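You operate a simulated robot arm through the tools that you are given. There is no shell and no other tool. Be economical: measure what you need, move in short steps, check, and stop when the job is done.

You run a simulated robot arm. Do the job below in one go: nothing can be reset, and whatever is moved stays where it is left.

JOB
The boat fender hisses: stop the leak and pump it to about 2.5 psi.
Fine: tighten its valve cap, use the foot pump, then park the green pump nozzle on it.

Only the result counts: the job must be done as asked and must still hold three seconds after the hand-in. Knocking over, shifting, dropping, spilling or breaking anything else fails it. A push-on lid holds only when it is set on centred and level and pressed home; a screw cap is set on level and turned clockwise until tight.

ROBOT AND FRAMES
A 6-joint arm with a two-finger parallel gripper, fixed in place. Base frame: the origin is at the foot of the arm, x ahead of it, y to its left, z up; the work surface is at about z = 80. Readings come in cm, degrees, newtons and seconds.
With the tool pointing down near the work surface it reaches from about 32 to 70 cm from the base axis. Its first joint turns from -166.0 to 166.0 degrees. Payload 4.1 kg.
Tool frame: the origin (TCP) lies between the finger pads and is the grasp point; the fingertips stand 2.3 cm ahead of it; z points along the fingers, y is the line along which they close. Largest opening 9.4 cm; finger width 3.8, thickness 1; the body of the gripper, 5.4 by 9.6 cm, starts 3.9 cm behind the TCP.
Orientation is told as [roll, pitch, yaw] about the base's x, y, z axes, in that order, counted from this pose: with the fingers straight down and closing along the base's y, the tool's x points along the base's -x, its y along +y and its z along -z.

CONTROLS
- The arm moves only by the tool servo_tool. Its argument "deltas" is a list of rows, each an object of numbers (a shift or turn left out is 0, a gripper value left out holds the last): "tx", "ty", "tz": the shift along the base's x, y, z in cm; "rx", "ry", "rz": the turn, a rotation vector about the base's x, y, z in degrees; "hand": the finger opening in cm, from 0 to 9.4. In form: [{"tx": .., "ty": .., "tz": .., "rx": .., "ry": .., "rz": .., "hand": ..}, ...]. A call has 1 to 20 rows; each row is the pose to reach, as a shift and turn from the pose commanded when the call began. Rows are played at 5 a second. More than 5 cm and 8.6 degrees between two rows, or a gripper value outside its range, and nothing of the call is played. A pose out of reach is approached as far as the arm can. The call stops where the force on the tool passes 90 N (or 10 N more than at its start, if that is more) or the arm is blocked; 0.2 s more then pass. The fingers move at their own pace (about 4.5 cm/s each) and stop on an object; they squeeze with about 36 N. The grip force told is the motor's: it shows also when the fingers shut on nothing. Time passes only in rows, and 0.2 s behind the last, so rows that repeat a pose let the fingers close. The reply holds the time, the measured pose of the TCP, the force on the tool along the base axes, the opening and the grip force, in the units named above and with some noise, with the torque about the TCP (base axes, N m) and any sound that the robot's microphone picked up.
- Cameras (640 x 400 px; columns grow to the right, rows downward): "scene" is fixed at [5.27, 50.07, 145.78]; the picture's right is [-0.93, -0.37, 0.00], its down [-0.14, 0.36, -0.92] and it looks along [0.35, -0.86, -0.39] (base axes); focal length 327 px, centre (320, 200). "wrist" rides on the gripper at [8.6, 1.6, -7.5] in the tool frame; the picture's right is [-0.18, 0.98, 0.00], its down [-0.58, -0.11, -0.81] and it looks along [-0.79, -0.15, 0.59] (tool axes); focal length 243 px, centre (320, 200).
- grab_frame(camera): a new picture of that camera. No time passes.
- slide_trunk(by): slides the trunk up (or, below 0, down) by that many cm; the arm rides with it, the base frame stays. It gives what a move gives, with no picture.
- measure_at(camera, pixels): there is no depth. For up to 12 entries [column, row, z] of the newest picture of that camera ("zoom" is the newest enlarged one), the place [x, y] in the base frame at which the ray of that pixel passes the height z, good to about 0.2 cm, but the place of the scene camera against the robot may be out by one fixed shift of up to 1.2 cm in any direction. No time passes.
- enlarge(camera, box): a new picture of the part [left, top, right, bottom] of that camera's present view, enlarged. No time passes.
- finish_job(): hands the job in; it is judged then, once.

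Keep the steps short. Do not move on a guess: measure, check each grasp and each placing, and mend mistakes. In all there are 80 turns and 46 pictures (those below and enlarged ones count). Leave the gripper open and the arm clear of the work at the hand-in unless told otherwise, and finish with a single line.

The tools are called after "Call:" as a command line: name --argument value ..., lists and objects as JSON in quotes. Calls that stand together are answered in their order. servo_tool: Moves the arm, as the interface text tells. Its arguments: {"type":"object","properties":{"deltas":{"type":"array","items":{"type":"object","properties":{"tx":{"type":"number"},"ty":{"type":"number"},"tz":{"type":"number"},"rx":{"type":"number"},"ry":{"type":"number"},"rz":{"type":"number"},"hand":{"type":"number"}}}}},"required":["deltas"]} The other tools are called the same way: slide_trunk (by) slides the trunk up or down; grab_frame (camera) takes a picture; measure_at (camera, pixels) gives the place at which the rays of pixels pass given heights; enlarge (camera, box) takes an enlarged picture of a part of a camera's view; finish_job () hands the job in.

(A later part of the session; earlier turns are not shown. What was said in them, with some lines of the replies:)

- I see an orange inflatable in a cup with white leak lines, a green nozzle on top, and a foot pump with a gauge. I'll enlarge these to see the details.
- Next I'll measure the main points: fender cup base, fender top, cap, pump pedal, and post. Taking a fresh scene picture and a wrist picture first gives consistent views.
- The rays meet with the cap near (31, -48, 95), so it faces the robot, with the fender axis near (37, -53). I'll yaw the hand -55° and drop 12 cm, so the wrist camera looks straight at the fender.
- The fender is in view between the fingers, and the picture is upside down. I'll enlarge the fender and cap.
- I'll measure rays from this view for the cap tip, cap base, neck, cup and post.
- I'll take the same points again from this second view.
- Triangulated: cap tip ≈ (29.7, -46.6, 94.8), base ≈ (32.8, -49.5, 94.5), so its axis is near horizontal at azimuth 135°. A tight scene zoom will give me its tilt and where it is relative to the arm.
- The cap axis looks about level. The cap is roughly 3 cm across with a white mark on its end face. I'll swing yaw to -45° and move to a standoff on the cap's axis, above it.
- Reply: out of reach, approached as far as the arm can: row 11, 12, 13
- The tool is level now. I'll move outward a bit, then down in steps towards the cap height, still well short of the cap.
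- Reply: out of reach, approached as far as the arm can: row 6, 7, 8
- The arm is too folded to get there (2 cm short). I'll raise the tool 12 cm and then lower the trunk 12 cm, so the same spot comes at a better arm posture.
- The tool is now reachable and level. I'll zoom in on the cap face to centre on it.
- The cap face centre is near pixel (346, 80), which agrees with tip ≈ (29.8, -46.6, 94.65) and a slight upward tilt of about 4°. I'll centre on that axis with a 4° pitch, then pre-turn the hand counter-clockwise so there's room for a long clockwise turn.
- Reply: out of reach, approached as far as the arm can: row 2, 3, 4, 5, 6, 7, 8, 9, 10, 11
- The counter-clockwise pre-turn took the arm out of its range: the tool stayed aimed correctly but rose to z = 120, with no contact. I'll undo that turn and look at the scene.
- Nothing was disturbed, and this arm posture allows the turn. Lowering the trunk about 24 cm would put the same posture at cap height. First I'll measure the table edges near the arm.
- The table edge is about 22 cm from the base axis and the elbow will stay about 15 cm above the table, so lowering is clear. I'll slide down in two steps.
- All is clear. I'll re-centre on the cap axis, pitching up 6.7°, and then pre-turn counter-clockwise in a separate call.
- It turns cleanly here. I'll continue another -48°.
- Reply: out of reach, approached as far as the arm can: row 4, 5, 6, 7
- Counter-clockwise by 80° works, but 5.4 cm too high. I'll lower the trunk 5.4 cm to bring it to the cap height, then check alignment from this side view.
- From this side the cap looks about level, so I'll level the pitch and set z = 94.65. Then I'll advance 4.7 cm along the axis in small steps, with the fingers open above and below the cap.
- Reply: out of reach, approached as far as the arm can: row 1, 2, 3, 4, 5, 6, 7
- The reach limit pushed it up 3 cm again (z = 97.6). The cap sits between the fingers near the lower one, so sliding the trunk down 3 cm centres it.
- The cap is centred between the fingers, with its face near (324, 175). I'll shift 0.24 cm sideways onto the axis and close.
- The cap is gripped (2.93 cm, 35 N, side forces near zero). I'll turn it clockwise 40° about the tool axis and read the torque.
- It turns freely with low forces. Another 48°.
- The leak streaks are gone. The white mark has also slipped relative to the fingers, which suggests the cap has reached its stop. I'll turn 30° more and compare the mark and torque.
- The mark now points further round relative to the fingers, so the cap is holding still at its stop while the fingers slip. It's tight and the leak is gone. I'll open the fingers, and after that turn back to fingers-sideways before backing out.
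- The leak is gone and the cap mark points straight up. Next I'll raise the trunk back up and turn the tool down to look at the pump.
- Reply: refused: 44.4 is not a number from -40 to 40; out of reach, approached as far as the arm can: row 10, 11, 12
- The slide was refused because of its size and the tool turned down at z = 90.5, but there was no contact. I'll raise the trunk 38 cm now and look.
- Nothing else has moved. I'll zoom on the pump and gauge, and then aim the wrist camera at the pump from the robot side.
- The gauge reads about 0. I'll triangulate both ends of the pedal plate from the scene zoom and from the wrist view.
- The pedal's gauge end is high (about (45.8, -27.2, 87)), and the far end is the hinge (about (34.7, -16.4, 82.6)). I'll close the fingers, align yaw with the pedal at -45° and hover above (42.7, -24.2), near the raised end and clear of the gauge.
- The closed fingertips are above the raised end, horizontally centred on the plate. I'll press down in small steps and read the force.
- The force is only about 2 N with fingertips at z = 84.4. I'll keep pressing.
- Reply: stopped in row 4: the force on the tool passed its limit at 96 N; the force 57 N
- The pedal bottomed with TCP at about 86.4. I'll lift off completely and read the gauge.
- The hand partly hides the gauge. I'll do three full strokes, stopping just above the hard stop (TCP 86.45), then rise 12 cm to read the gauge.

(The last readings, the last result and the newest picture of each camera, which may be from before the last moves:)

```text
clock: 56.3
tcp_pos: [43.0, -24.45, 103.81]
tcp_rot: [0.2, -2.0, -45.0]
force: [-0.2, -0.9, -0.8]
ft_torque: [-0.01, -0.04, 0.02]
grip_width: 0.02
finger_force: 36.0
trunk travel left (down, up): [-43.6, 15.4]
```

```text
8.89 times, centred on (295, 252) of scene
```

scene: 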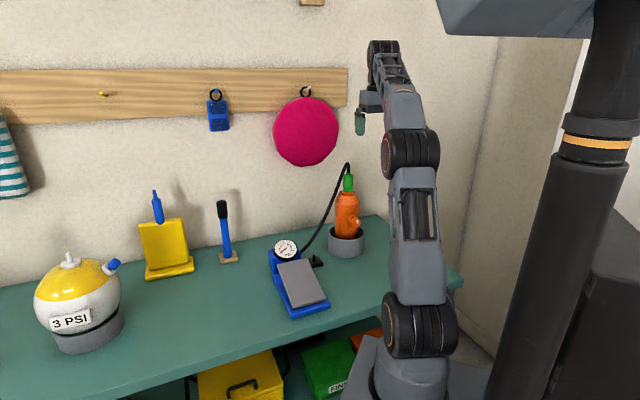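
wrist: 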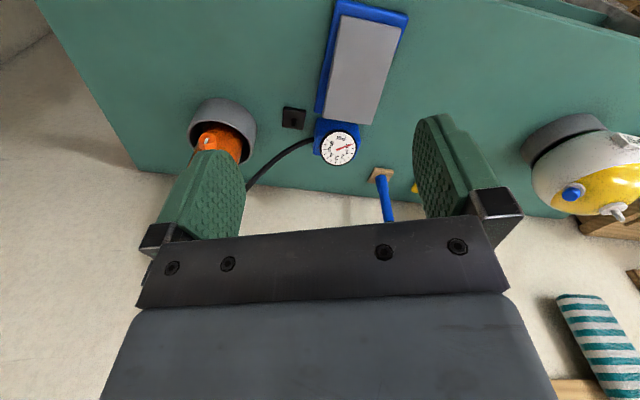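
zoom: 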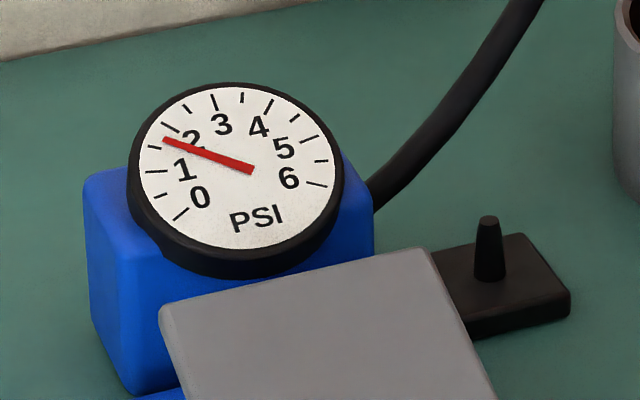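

The gauge reads about 1.7 psi. I'll give one more stroke and read it again to learn the step.

Call:
servo_tool --deltas '[{"tz": -4}, {"tz": -8}, {"tz": -12}, {"tz": -15}, {"tz": -17.4}, {"tz": -17.4}, {"tz": -15}, {"tz": -11}, {"tz": -7}, {"tz": -3}, {"tz": 0}, {"tz": 0}]'

Call:
enlarge --camera "scene" --box '[265, 230, 325, 275]'

```text
clock: 58.9
tcp_pos: [43.06, -24.29, 104.07]
tcp_rot: [0.1, -2.1, -45.0]
force: [0.1, 1.0, -0.6]
ft_torque: [-0.03, 0.01, -0.01]
grip_width: 0.0
finger_force: 35.8
trunk travel left (down, up): [-43.6, 15.4]
```

```text
8.89 times, centred on (295, 252) of scene
```

zoom: 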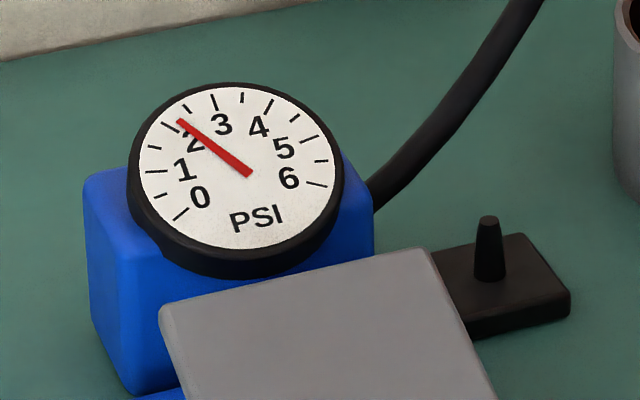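

The gauge now reads about 2.23, so a full stroke adds about 0.55. I'll add a partial stroke, stopping about 0.55 cm short of the bottom, and read again.

Call:
servo_tool --deltas '[{"tz": -4}, {"tz": -8}, {"tz": -12}, {"tz": -15}, {"tz": -16.8}, {"tz": -16.8}, {"tz": -15}, {"tz": -11}, {"tz": -7}, {"tz": -3}, {"tz": 0}, {"tz": 0}]'

Call:
enlarge --camera "scene" --box '[265, 230, 325, 275]'

```text
clock: 61.5
tcp_pos: [43.05, -24.28, 104.04]
tcp_rot: [0.1, -2.1, -45.0]
force: [-0.2, -0.1, -0.1]
ft_torque: [-0.04, 0.01, 0.04]
grip_width: 0.02
finger_force: 36.2
trunk travel left (down, up): [-43.6, 15.4]
```

```text
8.89 times, centred on (295, 252) of scene
```

zoom: 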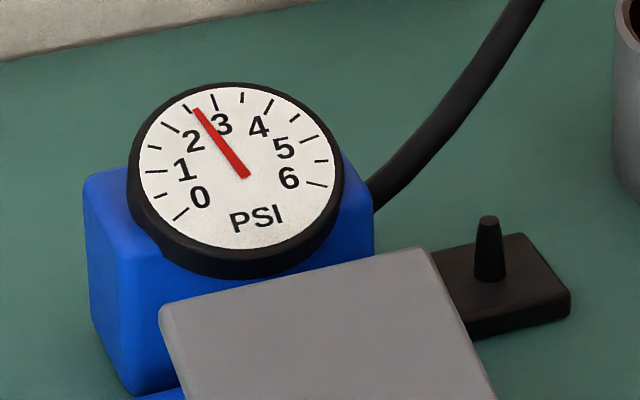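

The gauge reads about 2.6 psi, which is close enough. Next is parking the nozzle. I'll open the hand and move to a spot where the wrist camera can see the park post well.

Call:
servo_tool --deltas '[{"tz": 3, "hand": 0}, {"tx": -4, "ty": -1, "tz": 5, "hand": 9.4}, {"tx": -8, "ty": -2, "tz": 6, "hand": 9.4}, {"tx": -12, "ty": -3, "tz": 6, "hand": 9.4}, {"tx": -15, "ty": -4, "tz": 6, "ry": 1, "hand": 9.4}, {"tx": -15, "ty": -4, "tz": 6, "ry": 1, "hand": 9.4}]'

Call:
enlarge --camera "wrist" --box '[250, 60, 410, 200]'

```text
clock: 62.9
tcp_pos: [27.95, -28.42, 109.98]
tcp_rot: [-0.5, -1.4, -45.0]
force: [-0.5, -0.1, -0.1]
ft_torque: [-0.02, 0.01, 0.01]
grip_width: 9.38
finger_force: 0.1
trunk travel left (down, up): [-43.6, 15.4]
```

```text
2.86 times, centred on (330, 130) of wrist
```

zoom: 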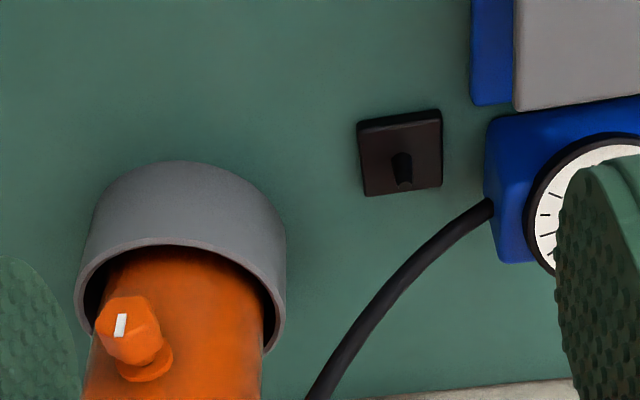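

The plate centre (peg root) is at zoom (402, 155), and the peg top is at (404, 181). Measuring both.

Call:
measure_at --camera "zoom" --pixels '[[402, 155, 81], [402, 155, 81.5], [404, 181, 83], [404, 181, 84], [404, 181, 83.5], [358, 120, 80], [440, 110, 81]]'

```text
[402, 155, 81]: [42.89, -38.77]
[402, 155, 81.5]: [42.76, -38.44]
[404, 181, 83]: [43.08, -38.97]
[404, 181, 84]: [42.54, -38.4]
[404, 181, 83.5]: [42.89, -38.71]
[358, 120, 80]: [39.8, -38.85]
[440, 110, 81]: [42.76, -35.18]
```

The post is at about (42.8, -38.75), with the peg top near z = 83.4. For the nozzle, I'll tilt the tool 45° so the hose stays clear of the palm, and move to a standoff in front of it.

Call:
servo_tool --deltas '[{"ty": -3, "rx": -5.3, "ry": -5.3}, {"ty": -6, "rx": -10.6, "ry": -10.6}, {"ty": -9, "rx": -15.9, "ry": -15.9}, {"ty": -11, "tz": -0.5, "rx": -21.2, "ry": -21.2}, {"ty": -13, "tz": -1, "rx": -26.5, "ry": -26.5}, {"ty": -14.5, "tz": -2, "rx": -31.8, "ry": -31.8}, {"ty": -14.5, "tz": -2, "rx": -31.8, "ry": -31.8}]'

Call:
grab_frame --camera "wrist"

```text
clock: 64.5
tcp_pos: [28.08, -42.99, 108.08]
tcp_rot: [-0.6, -46.4, -45.1]
force: [-0.9, 0.1, -0.8]
ft_torque: [-0.01, -0.03, 0.04]
grip_width: 9.39
finger_force: 0.1
trunk travel left (down, up): [-43.6, 15.4]
```

```text
8 pictures are left
```

wrist: 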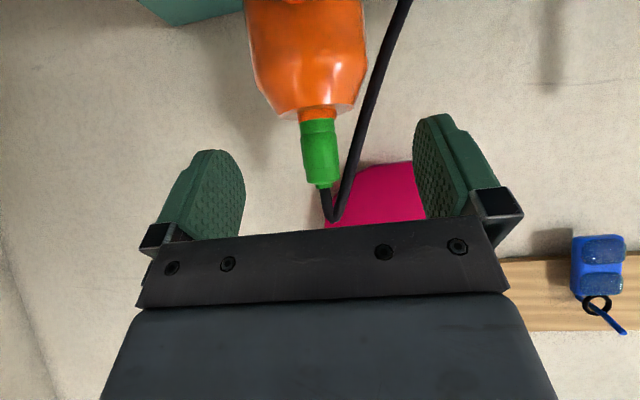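

The nozzle spans z ≈ 103.4–109.7, centred on u = 320 as predicted for (36.1, -53). The hose loops off to the right, where a finger would catch it, so I'll come in along +x instead. I'll swing yaw to 0 at a standoff (25.5, -53, 107.8) with the fingers at 5 cm.

Call:
servo_tool --deltas '[{"tx": -0.5, "ty": -0.5, "rz": 7.5, "hand": 5}, {"tx": -1, "ty": -2, "rz": 15, "hand": 5}, {"tx": -1.5, "ty": -4, "rz": 22.5, "hand": 5}, {"tx": -2, "ty": -6, "rz": 30, "hand": 5}, {"tx": -2.6, "ty": -8, "rz": 37.5, "hand": 5}, {"tx": -2.6, "ty": -10, "tz": -0.3, "rz": 45.1, "hand": 5}, {"tx": -2.6, "ty": -10, "tz": -0.3, "rz": 45.1, "hand": 5}]'

Call:
grab_frame --camera "wrist"

```text
clock: 66.1
tcp_pos: [25.35, -52.87, 107.84]
tcp_rot: [-0.6, -46.2, 0.2]
force: [0.3, -1.0, -0.2]
ft_torque: [0.0, 0.0, 0.01]
grip_width: 4.99
finger_force: 0.0
trunk travel left (down, up): [-43.6, 15.4]
```

```text
7 pictures are left
```

wrist: 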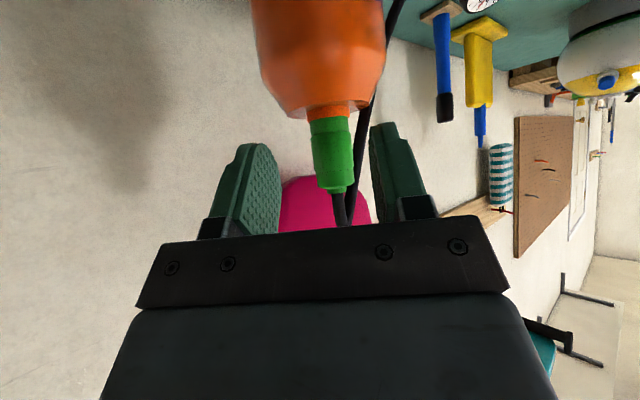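

The nozzle middle shows at (334, 155), within 0.2 cm of the prediction, and the hose is behind it. I'll advance along +x with y at -52.75.

Call:
servo_tool --deltas '[{"tx": 1.5, "ty": 0.1}, {"tx": 3, "ty": 0.1}, {"tx": 4.5, "ty": 0.1}, {"tx": 6, "ty": 0.1}, {"tx": 7, "ty": 0.1}, {"tx": 8, "ty": 0.1}, {"tx": 9, "ty": 0.1}, {"tx": 10.1, "ty": 0.1}, {"tx": 10.1, "ty": 0.1}]'

Call:
enlarge --camera "scene" --box '[315, 140, 395, 205]'

```text
clock: 68.1
tcp_pos: [35.32, -52.75, 107.66]
tcp_rot: [-0.6, -46.3, -0.1]
force: [0.2, 0.5, -0.2]
ft_torque: [0.01, -0.06, -0.01]
grip_width: 4.99
finger_force: 0.1
trunk travel left (down, up): [-43.6, 15.4]
```

```text
6.15 times, centred on (355, 172) of scene
```

zoom: 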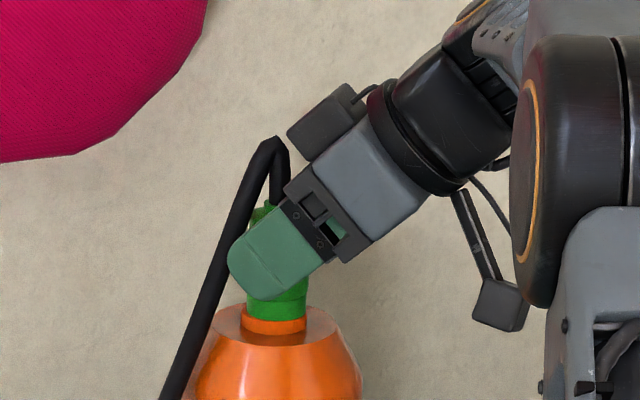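

The fingers straddle the nozzle and the hose is free in front. Closing now.

Call:
servo_tool --deltas '[{"hand": 0}, {"hand": 0}, {"hand": 0}, {"hand": 0}, {"hand": 0}]'

```text
clock: 69.3
tcp_pos: [35.51, -52.68, 107.72]
tcp_rot: [-0.6, -46.3, 0.1]
force: [-0.2, -0.8, 0.8]
ft_torque: [-0.02, -0.03, -0.02]
grip_width: 3.3
finger_force: 36.2
trunk travel left (down, up): [-43.6, 15.4]
```

Gripped at 3.3 cm. I'll lift it straight up.

Call:
servo_tool --deltas '[{"tz": 0.5}, {"tz": 1}, {"tz": 1.7}, {"tz": 2.5}, {"tz": 3.5}, {"tz": 5}, {"tz": 6.5}, {"tz": 6.5}]'

Call:
grab_frame --camera "scene"

```text
clock: 71.1
tcp_pos: [35.46, -52.71, 114.21]
tcp_rot: [-0.5, -46.2, 0.1]
force: [0.4, 0.2, -0.9]
ft_torque: [-0.01, 0.02, -0.04]
grip_width: 3.23
finger_force: 35.8
trunk travel left (down, up): [-43.6, 15.4]
```

```text
5 pictures are left
```

scene: 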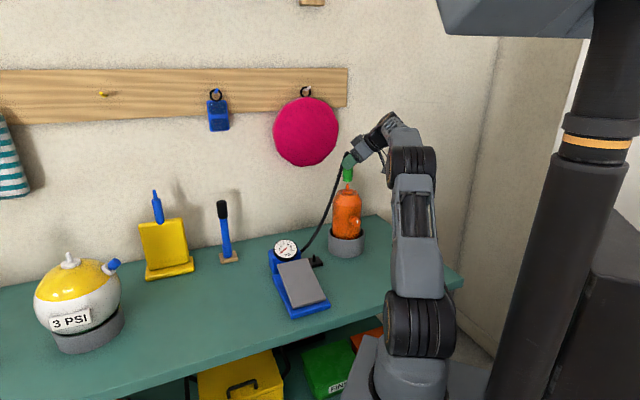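

The nozzle is off the fender and held upright, and nothing else moved. I'll carry it at height to over the post at about (42.35, -38.75), then go down to hover about 2 cm above the peg.

Call:
servo_tool --deltas '[{"tx": 1, "ty": 2}, {"tx": 2.5, "ty": 5}, {"tx": 4, "ty": 8}, {"tx": 5.5, "ty": 11}, {"tx": 6.9, "ty": 13.95}, {"tx": 6.9, "ty": 13.95, "tz": -3}, {"tx": 6.9, "ty": 13.95, "tz": -7}, {"tx": 6.9, "ty": 13.95, "tz": -11}, {"tx": 6.9, "ty": 13.95, "tz": -15}, {"tx": 6.9, "ty": 13.95, "tz": -19}, {"tx": 6.9, "ty": 13.95, "tz": -22}, {"tx": 6.9, "ty": 13.95, "tz": -24.2}, {"tx": 6.9, "ty": 13.95, "tz": -24.2}]'

Call:
enlarge --camera "scene" --box '[290, 225, 350, 275]'

```text
clock: 73.9
tcp_pos: [42.36, -39.02, 90.14]
tcp_rot: [-0.7, -46.3, 0.1]
force: [-0.3, 1.5, 0.0]
ft_torque: [0.0, 0.01, 0.02]
grip_width: 3.23
finger_force: 35.5
trunk travel left (down, up): [-43.6, 15.4]
```

```text
8.00 times, centred on (320, 250) of scene
```

zoom: 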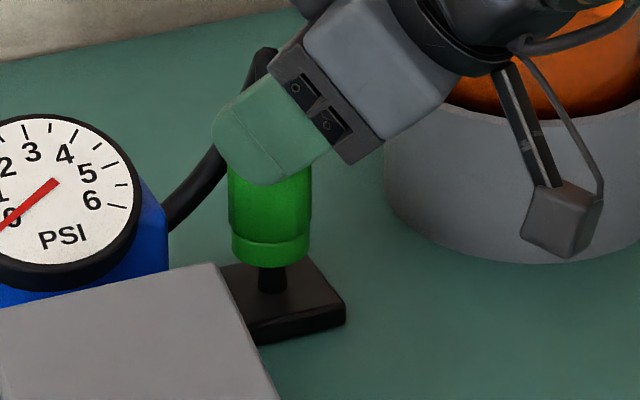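

The nozzle bottom is centred at column 271 and the peg at 272, so the alignment is good across the view. I'll make a tiny +y correction, then lower over the peg tip and check the force.

Call:
servo_tool --deltas '[{"tx": -0.05, "ty": 0.14}, {"tx": -0.05, "ty": 0.14, "tz": -0.6}, {"tx": -0.05, "ty": 0.14, "tz": -1.2}, {"tx": -0.05, "ty": 0.14, "tz": -1.8}, {"tx": -0.05, "ty": 0.14, "tz": -2.3}, {"tx": -0.05, "ty": 0.14, "tz": -2.8}, {"tx": -0.05, "ty": 0.14, "tz": -2.8}]'

```text
clock: 75.5
tcp_pos: [42.28, -38.8, 87.6]
tcp_rot: [-0.9, -46.6, 0.3]
force: [4.9, -4.2, 28.9]
ft_torque: [0.21, -0.51, -0.12]
grip_width: 3.25
finger_force: 36.4
trunk travel left (down, up): [-43.6, 15.4]
```

There's 29 N of contact at z = 87.6. I need to see whether this is the peg tip or the socket seating.

Call:
enlarge --camera "scene" --box '[290, 225, 350, 275]'

```text
8.00 times, centred on (320, 250) of scene
```

zoom: 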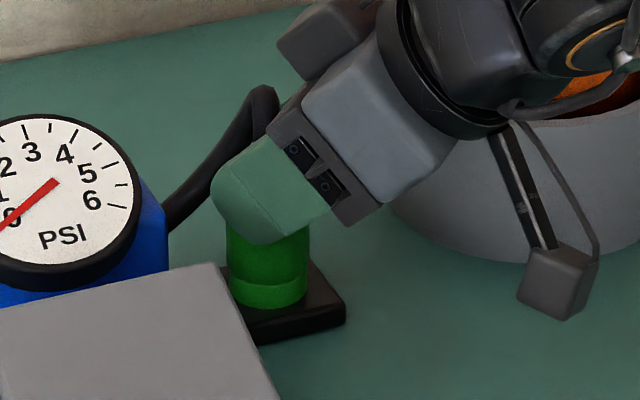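

The nozzle's lower rim (centre row ~291) is now at the peg root on the plate, upright and centred, so the 29 N is the seat. I'll press slightly more to confirm it's home.

Call:
servo_tool --deltas '[{"tz": -0.2}, {"tz": -0.4}, {"tz": -0.4}]'

```text
clock: 76.3
tcp_pos: [42.32, -38.76, 86.88]
tcp_rot: [-0.8, -46.5, 0.4]
force: [0.5, -6.0, 28.9]
ft_torque: [0.05, -0.31, -0.08]
grip_width: 3.25
finger_force: 35.8
trunk travel left (down, up): [-43.6, 15.4]
```

It moved 0.7 cm at a steady 29 N, so either it slid down the peg or slipped in the grip. I'll check with a picture.

Call:
enlarge --camera "scene" --box '[290, 225, 350, 275]'

```text
8.00 times, centred on (320, 250) of scene
```

zoom: 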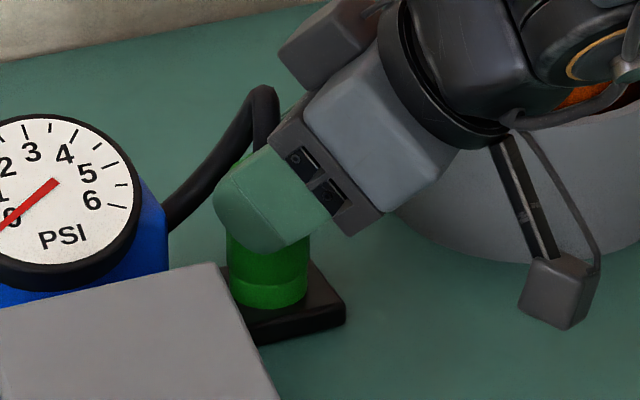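

The rim hasn't moved and the fingers slid down, so the nozzle is seated on the plate. I'll open to 5.2 cm and then back off along the tool axis.

Call:
servo_tool --deltas '[{"hand": 5.2}, {"hand": 5.2}, {"hand": 5.2}, {"hand": 5.2}]'

Call:
servo_tool --deltas '[{"tx": -0.8, "tz": 0.5}, {"tx": -1.8, "tz": 1.4}, {"tx": -3.2, "tz": 2.8}, {"tx": -5, "tz": 4.6}, {"tx": -7.5, "tz": 7}, {"tx": -10, "tz": 10}, {"tx": -12, "tz": 14}, {"tx": -13, "tz": 18}, {"tx": -14, "ty": 3, "tz": 22, "hand": 9.4}, {"tx": -14, "ty": 5, "tz": 25, "hand": 9.4}, {"tx": -14, "ty": 5, "tz": 25, "hand": 9.4}]'

Call:
grab_frame --camera "scene"

```text
clock: 77.3
tcp_pos: [42.37, -38.71, 86.92]
tcp_rot: [-0.4, -46.3, 0.1]
force: [0.1, 0.1, -1.0]
ft_torque: [0.02, 0.02, -0.02]
grip_width: 5.22
finger_force: 0.1
trunk travel left (down, up): [-43.6, 15.4]
```

```text
refused: row 9 steps farther than a row can; nothing moved
```

```text
1 pictures are left
```

scene: 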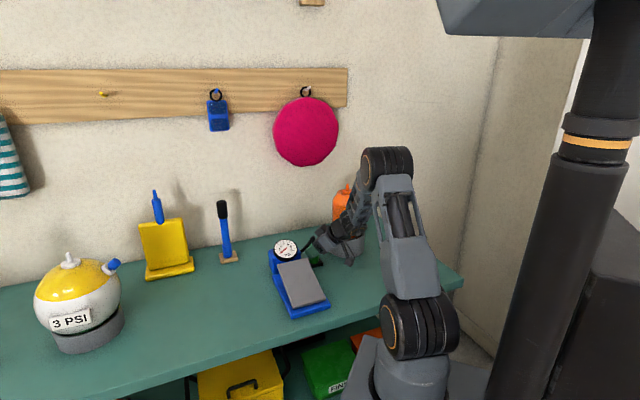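

The nozzle is released with no load. The retreat call was refused because one row stepped too far, so I'm sending it again with smaller rows.

Call:
servo_tool --deltas '[{"tx": -0.8, "tz": 0.5}, {"tx": -1.8, "tz": 1.4}, {"tx": -3.2, "tz": 2.8}, {"tx": -5, "tz": 4.6}, {"tx": -7.5, "tz": 7}, {"tx": -10, "tz": 10}, {"tx": -12, "tz": 13}, {"tx": -13, "tz": 16}, {"tx": -14, "ty": 1, "tz": 19, "hand": 9.4}, {"tx": -14, "ty": 3, "tz": 22, "hand": 9.4}, {"tx": -14, "ty": 5, "tz": 25, "hand": 9.4}, {"tx": -14, "ty": 5, "tz": 25, "hand": 9.4}]'

Call:
enlarge --camera "scene" --box '[255, 170, 385, 285]'

```text
clock: 79.9
tcp_pos: [28.22, -33.69, 111.73]
tcp_rot: [-0.7, -46.3, 0.2]
force: [0.5, 0.7, -0.6]
ft_torque: [-0.02, 0.0, -0.04]
grip_width: 9.4
finger_force: 0.1
trunk travel left (down, up): [-43.6, 15.4]
```

```text
3.48 times, centred on (320, 228) of scene
```

zoom: 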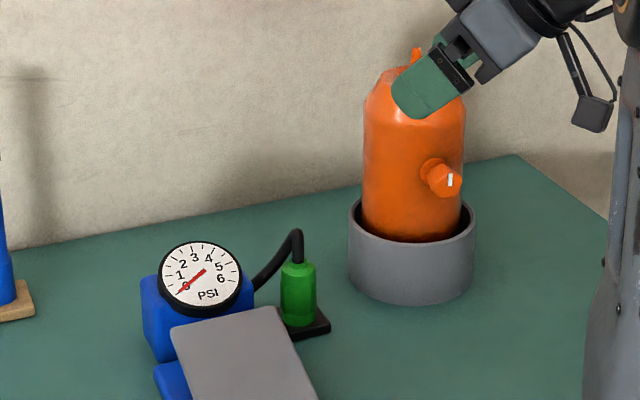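

The nozzle stands upright on its post, the cap is tight with no leak streaks, the fender is firm, nothing else has moved, and the hand is open and clear. Handing in.

Call:
finish_job

```text
The job is handed in.
```

The valve cap is tight and the leak has stopped. The fender was pumped to about 2.6 psi on the gauge, read before I unplugged the nozzle, and the green nozzle is parked on the post beside the foot pump.
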